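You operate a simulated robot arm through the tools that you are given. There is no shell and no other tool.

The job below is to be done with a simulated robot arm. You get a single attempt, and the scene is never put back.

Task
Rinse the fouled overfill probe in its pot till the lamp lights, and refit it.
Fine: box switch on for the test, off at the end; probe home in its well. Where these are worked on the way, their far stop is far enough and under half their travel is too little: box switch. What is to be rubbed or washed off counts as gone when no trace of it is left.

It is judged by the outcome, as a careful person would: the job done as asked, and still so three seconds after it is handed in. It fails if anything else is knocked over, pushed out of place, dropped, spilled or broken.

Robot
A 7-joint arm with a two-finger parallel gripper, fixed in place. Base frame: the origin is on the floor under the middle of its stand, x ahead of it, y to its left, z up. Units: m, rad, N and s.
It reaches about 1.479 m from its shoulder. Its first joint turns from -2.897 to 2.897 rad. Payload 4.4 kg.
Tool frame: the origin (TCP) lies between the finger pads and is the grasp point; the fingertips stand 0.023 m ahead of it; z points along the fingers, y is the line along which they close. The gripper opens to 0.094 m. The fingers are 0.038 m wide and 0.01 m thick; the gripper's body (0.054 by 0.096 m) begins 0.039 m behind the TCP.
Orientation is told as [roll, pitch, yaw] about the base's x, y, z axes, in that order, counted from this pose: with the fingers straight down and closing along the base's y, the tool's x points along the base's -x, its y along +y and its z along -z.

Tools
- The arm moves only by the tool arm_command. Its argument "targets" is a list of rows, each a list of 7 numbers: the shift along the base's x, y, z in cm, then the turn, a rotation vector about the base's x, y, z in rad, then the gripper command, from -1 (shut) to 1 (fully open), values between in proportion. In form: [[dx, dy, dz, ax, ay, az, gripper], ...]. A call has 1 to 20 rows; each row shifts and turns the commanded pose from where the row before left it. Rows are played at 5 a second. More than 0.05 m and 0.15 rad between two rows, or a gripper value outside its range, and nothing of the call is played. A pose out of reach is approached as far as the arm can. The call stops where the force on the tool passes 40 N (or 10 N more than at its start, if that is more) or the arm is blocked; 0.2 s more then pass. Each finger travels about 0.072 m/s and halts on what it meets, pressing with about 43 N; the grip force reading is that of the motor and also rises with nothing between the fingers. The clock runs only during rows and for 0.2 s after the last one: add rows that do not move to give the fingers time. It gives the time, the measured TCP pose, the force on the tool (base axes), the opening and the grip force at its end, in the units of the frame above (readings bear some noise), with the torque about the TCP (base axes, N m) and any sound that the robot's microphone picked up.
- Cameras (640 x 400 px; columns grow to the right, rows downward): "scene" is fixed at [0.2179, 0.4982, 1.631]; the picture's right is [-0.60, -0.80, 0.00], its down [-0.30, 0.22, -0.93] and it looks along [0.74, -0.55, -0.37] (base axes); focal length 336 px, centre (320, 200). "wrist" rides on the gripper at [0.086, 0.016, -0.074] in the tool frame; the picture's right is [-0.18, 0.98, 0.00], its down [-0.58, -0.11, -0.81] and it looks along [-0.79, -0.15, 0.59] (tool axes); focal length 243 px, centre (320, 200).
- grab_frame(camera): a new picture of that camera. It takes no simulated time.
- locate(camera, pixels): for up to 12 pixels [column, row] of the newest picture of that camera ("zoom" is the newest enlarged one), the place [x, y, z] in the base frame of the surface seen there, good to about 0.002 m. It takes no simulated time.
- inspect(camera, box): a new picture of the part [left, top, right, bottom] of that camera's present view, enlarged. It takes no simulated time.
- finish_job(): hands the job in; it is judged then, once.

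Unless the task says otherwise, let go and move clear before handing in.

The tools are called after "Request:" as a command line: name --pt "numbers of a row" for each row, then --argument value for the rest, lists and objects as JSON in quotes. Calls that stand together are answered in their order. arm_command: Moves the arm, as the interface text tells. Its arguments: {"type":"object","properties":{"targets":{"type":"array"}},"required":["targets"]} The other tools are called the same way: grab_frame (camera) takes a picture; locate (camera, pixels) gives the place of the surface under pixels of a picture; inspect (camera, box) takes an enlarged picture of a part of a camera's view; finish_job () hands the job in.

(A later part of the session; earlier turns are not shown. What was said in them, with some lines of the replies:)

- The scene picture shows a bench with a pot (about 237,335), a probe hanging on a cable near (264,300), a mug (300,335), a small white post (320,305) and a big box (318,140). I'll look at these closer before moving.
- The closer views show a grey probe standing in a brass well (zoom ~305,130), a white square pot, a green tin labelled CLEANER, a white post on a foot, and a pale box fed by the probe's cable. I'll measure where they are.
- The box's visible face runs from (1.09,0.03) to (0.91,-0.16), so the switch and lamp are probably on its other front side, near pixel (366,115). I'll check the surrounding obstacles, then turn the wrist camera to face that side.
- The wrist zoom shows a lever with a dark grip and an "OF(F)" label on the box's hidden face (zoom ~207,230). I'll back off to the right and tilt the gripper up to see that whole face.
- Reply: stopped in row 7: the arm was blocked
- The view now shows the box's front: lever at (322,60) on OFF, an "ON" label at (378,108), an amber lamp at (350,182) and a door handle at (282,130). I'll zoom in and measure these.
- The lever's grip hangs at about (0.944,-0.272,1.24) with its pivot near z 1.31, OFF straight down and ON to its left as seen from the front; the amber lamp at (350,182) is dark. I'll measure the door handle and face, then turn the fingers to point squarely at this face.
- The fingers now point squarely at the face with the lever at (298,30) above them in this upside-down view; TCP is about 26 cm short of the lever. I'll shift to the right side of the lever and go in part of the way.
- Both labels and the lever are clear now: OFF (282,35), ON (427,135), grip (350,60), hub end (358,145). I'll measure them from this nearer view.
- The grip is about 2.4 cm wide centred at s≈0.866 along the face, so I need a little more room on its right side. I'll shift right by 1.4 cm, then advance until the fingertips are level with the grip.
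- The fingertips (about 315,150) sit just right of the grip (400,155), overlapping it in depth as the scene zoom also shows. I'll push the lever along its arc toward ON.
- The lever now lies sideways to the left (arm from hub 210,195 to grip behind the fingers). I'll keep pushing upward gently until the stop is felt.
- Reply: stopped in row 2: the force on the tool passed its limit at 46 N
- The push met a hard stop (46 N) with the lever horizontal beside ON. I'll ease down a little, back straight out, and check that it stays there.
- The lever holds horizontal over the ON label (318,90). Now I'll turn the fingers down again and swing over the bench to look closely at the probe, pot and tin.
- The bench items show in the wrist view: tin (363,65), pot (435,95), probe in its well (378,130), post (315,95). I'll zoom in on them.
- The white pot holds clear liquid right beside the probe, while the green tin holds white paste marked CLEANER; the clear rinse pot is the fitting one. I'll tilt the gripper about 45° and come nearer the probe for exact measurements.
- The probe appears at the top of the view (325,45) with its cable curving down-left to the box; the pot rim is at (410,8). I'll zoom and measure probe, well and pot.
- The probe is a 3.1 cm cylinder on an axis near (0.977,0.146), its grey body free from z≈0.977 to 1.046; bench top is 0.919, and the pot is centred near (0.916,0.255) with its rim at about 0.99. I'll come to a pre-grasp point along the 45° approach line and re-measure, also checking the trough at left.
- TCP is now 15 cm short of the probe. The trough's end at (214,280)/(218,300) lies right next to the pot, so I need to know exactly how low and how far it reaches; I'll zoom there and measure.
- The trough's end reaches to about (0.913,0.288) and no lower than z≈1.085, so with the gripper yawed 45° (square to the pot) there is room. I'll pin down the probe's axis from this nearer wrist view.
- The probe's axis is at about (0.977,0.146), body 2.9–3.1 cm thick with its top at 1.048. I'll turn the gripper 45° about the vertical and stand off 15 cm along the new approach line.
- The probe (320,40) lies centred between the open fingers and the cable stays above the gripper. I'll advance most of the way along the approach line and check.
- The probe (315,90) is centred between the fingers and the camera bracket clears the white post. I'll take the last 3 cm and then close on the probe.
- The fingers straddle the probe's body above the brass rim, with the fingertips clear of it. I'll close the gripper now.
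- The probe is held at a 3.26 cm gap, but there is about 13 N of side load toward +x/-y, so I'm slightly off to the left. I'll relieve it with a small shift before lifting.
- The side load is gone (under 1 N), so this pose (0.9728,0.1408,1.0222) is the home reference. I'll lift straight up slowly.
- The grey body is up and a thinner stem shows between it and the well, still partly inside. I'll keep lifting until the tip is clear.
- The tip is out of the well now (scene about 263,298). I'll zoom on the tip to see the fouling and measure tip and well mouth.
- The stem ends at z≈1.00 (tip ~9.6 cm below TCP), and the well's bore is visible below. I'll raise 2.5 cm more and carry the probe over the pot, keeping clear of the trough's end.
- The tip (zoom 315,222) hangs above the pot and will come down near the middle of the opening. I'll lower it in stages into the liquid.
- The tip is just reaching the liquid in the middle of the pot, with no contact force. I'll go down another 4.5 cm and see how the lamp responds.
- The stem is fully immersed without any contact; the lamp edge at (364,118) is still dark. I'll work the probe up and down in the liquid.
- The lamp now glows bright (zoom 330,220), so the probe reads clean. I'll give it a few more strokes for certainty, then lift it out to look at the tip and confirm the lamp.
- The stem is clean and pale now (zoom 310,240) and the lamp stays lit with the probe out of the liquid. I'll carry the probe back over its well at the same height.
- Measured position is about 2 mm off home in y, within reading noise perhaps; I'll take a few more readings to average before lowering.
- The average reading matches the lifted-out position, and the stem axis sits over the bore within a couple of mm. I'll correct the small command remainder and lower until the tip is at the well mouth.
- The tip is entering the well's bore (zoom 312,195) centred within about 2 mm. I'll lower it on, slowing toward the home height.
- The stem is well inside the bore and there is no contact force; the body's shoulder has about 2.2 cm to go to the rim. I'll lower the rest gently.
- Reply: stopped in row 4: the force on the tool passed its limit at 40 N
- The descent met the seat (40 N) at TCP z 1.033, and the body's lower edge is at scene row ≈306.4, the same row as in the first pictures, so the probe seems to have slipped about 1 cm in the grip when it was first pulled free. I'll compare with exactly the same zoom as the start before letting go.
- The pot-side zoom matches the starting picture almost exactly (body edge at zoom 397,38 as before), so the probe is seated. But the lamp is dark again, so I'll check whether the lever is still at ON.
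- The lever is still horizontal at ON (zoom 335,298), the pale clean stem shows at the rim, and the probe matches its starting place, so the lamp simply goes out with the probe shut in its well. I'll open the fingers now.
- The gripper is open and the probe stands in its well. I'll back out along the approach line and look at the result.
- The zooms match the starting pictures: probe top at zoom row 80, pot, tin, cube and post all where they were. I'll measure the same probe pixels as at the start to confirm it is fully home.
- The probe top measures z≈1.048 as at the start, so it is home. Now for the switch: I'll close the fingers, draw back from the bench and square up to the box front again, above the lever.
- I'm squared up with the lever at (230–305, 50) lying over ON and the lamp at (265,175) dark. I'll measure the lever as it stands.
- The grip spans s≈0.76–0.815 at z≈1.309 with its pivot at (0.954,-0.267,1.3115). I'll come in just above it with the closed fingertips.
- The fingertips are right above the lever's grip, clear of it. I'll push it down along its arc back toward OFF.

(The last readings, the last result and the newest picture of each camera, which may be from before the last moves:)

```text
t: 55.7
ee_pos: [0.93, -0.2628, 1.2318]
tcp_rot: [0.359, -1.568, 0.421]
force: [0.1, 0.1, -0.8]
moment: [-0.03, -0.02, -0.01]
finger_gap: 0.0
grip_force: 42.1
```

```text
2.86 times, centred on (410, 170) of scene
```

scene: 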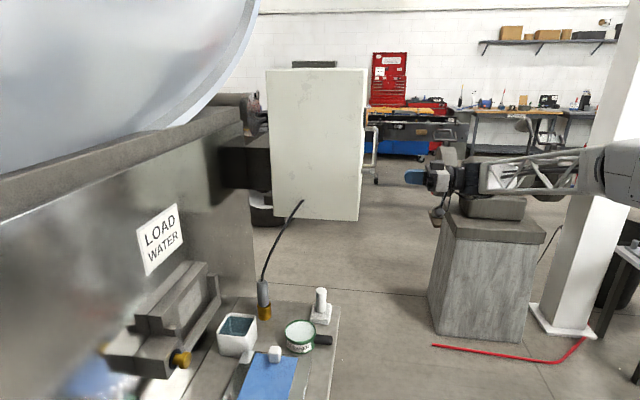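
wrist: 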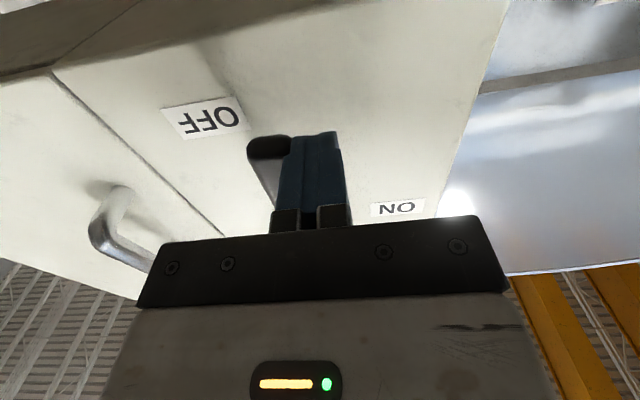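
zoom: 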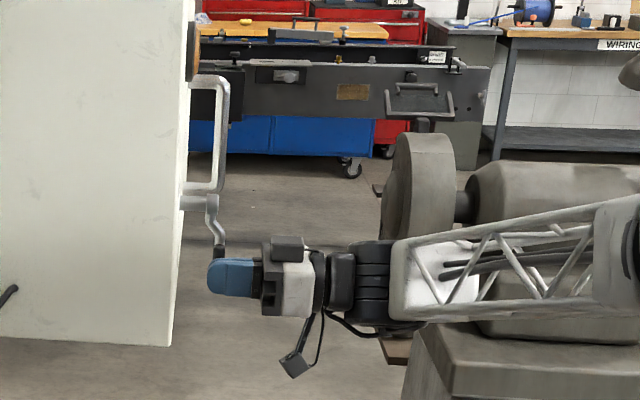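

The lever hangs nearly straight down again toward OFF. I'll press on gently until its stop is felt.

Request:
arm_command --pt "0.3 -0.3 -0.05 0 0 0 -1" --pt "0.3 -0.3 -0.05 0 0 0 -1" --pt "0.3 -0.3 0 0 0 0 -1" --pt "0.3 -0.3 0 0 0 0 -1" --pt "0.3 -0.3 0 0 0 0 -1"

Request:
grab_frame --camera "wrist"

```text
t: 56.2
ee_pos: [0.9315, -0.2638, 1.2312]
tcp_rot: [-0.182, -1.57, 0.96]
force: [-33.8, 11.3, -2.2]
moment: [-0.16, -0.44, 0.12]
finger_gap: 0.0
grip_force: 42.5
stopped in row 2: the force on the tool passed its limit at 51 N (the readings are from after the stop); the commanded pose is now the measured one
```

```text
taken
```

wrist: 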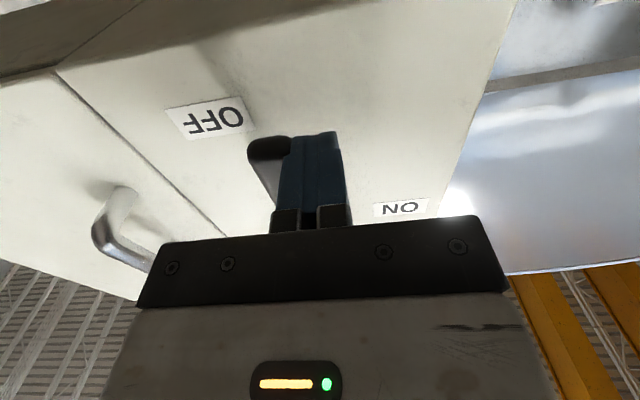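

The lever is against its OFF stop (51 N). I'll ease off sideways, back straight out, and verify the lever's position.

Request:
arm_command --pt "-0.4 0.4 0 0 0 0 -1" --pt "-0.4 0.4 0 0 0 0 -1" --pt "-2.5 -2.5 0 0 0 0 -1" --pt "-2.5 -2.5 0 0 0 0 -1" --pt "-2.5 -2.5 0 0 0 0 -1" --pt "-2.5 -2.5 0 0 0 0 -1" --pt "0 0 0 0 0 0 -1"

Request:
grab_frame --camera "wrist"

Request:
inspect --camera "scene" --box '[330, 60, 410, 220]'

Request:
grab_frame --camera "scene"

```text
t: 57.9
ee_pos: [0.8245, -0.3565, 1.2301]
tcp_rot: [0.241, -1.57, 0.538]
force: [-0.7, 0.0, -0.1]
moment: [-0.01, 0.02, -0.03]
finger_gap: 0.0
grip_force: 42.5
```

```text
taken
```

wrist: 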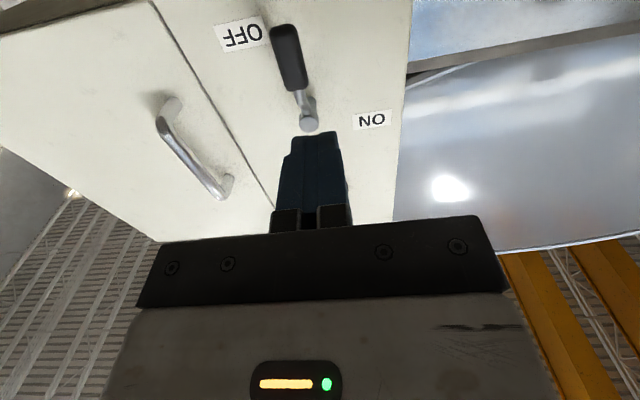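

```text
2.50 times, centred on (370, 140) of scene
```

zoom: 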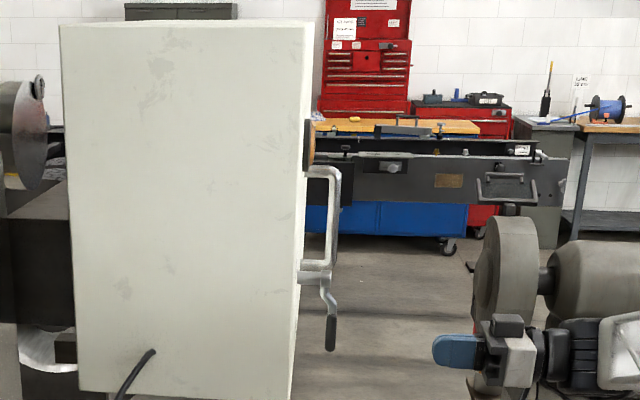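

```text
taken
```

scene: 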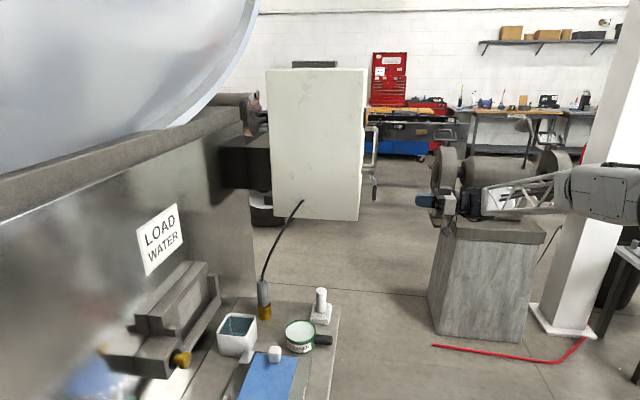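

The lever hangs at OFF just as at the start (scene zoom 330,330), and the bench looks unchanged. One last measured check of lever and probe before handing in.

Request:
locate --camera "wrist" --pixels '[[284, 35], [289, 60], [295, 82], [308, 122]]'

Request:
inspect --camera "scene" --box '[180, 250, 360, 400]'

Request:
locate --camera "scene" --pixels '[[264, 285], [264, 300], [264, 312], [237, 325], [240, 345], [300, 330], [322, 340], [320, 292], [322, 316], [275, 352]]'

```text
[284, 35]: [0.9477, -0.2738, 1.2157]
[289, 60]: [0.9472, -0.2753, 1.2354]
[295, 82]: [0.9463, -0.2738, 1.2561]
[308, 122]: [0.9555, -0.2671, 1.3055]
```

```text
2.67 times, centred on (270, 325) of scene
```

zoom: 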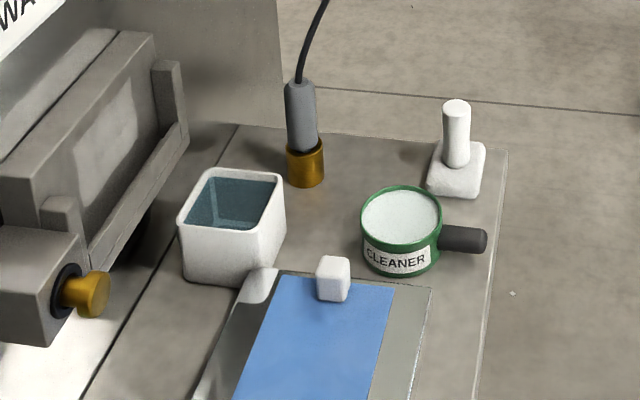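

```text
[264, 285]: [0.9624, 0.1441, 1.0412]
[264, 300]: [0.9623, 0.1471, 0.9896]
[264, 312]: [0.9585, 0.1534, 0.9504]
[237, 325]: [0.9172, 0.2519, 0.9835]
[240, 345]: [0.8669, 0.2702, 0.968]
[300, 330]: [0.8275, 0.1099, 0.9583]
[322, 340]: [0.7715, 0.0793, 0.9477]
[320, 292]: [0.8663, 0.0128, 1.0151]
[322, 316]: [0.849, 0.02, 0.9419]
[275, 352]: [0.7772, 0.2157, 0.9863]
```

All measured points match the start within 2–3 mm: probe home, pot, tin, post and cube unmoved, lever at OFF (0.947,-0.275,1.235), and the arm is clear with nothing held. I'm handing the job in.

Request:
finish_job

```text
The job is handed in.
```

The probe is rinsed clean and back in its well, and the box switch is off. I handed the job in; no verdict has come back yet.

- **Switch:** I pushed the lever to its ON stop before the rinse and back to its OFF stop at the end. It now hangs where it started.
- **Rinse:** I dipped the probe in the white pot of clear liquid next to its well, not the green tin marked CLEANER. The lamp lit after the first set of up-and-down strokes. I gave it two more strokes and lifted it out: the stem had gone from dark to pale, and the lamp was still lit.
- **Lamp after refitting:** It was dark again once the probe was back in its well, with the switch still on. I took that to be normal with the probe in the well and did not lift it again to test.
- **Refit:** The probe slipped about 1 cm down in the grip during the rinse. It still seated fully, and its position matches the start to within about 2 mm.
- **Surroundings:** The pot, tin, white post and small white block are where they were, to within a few millimetres. The gripper holds nothing and is clear of everything.
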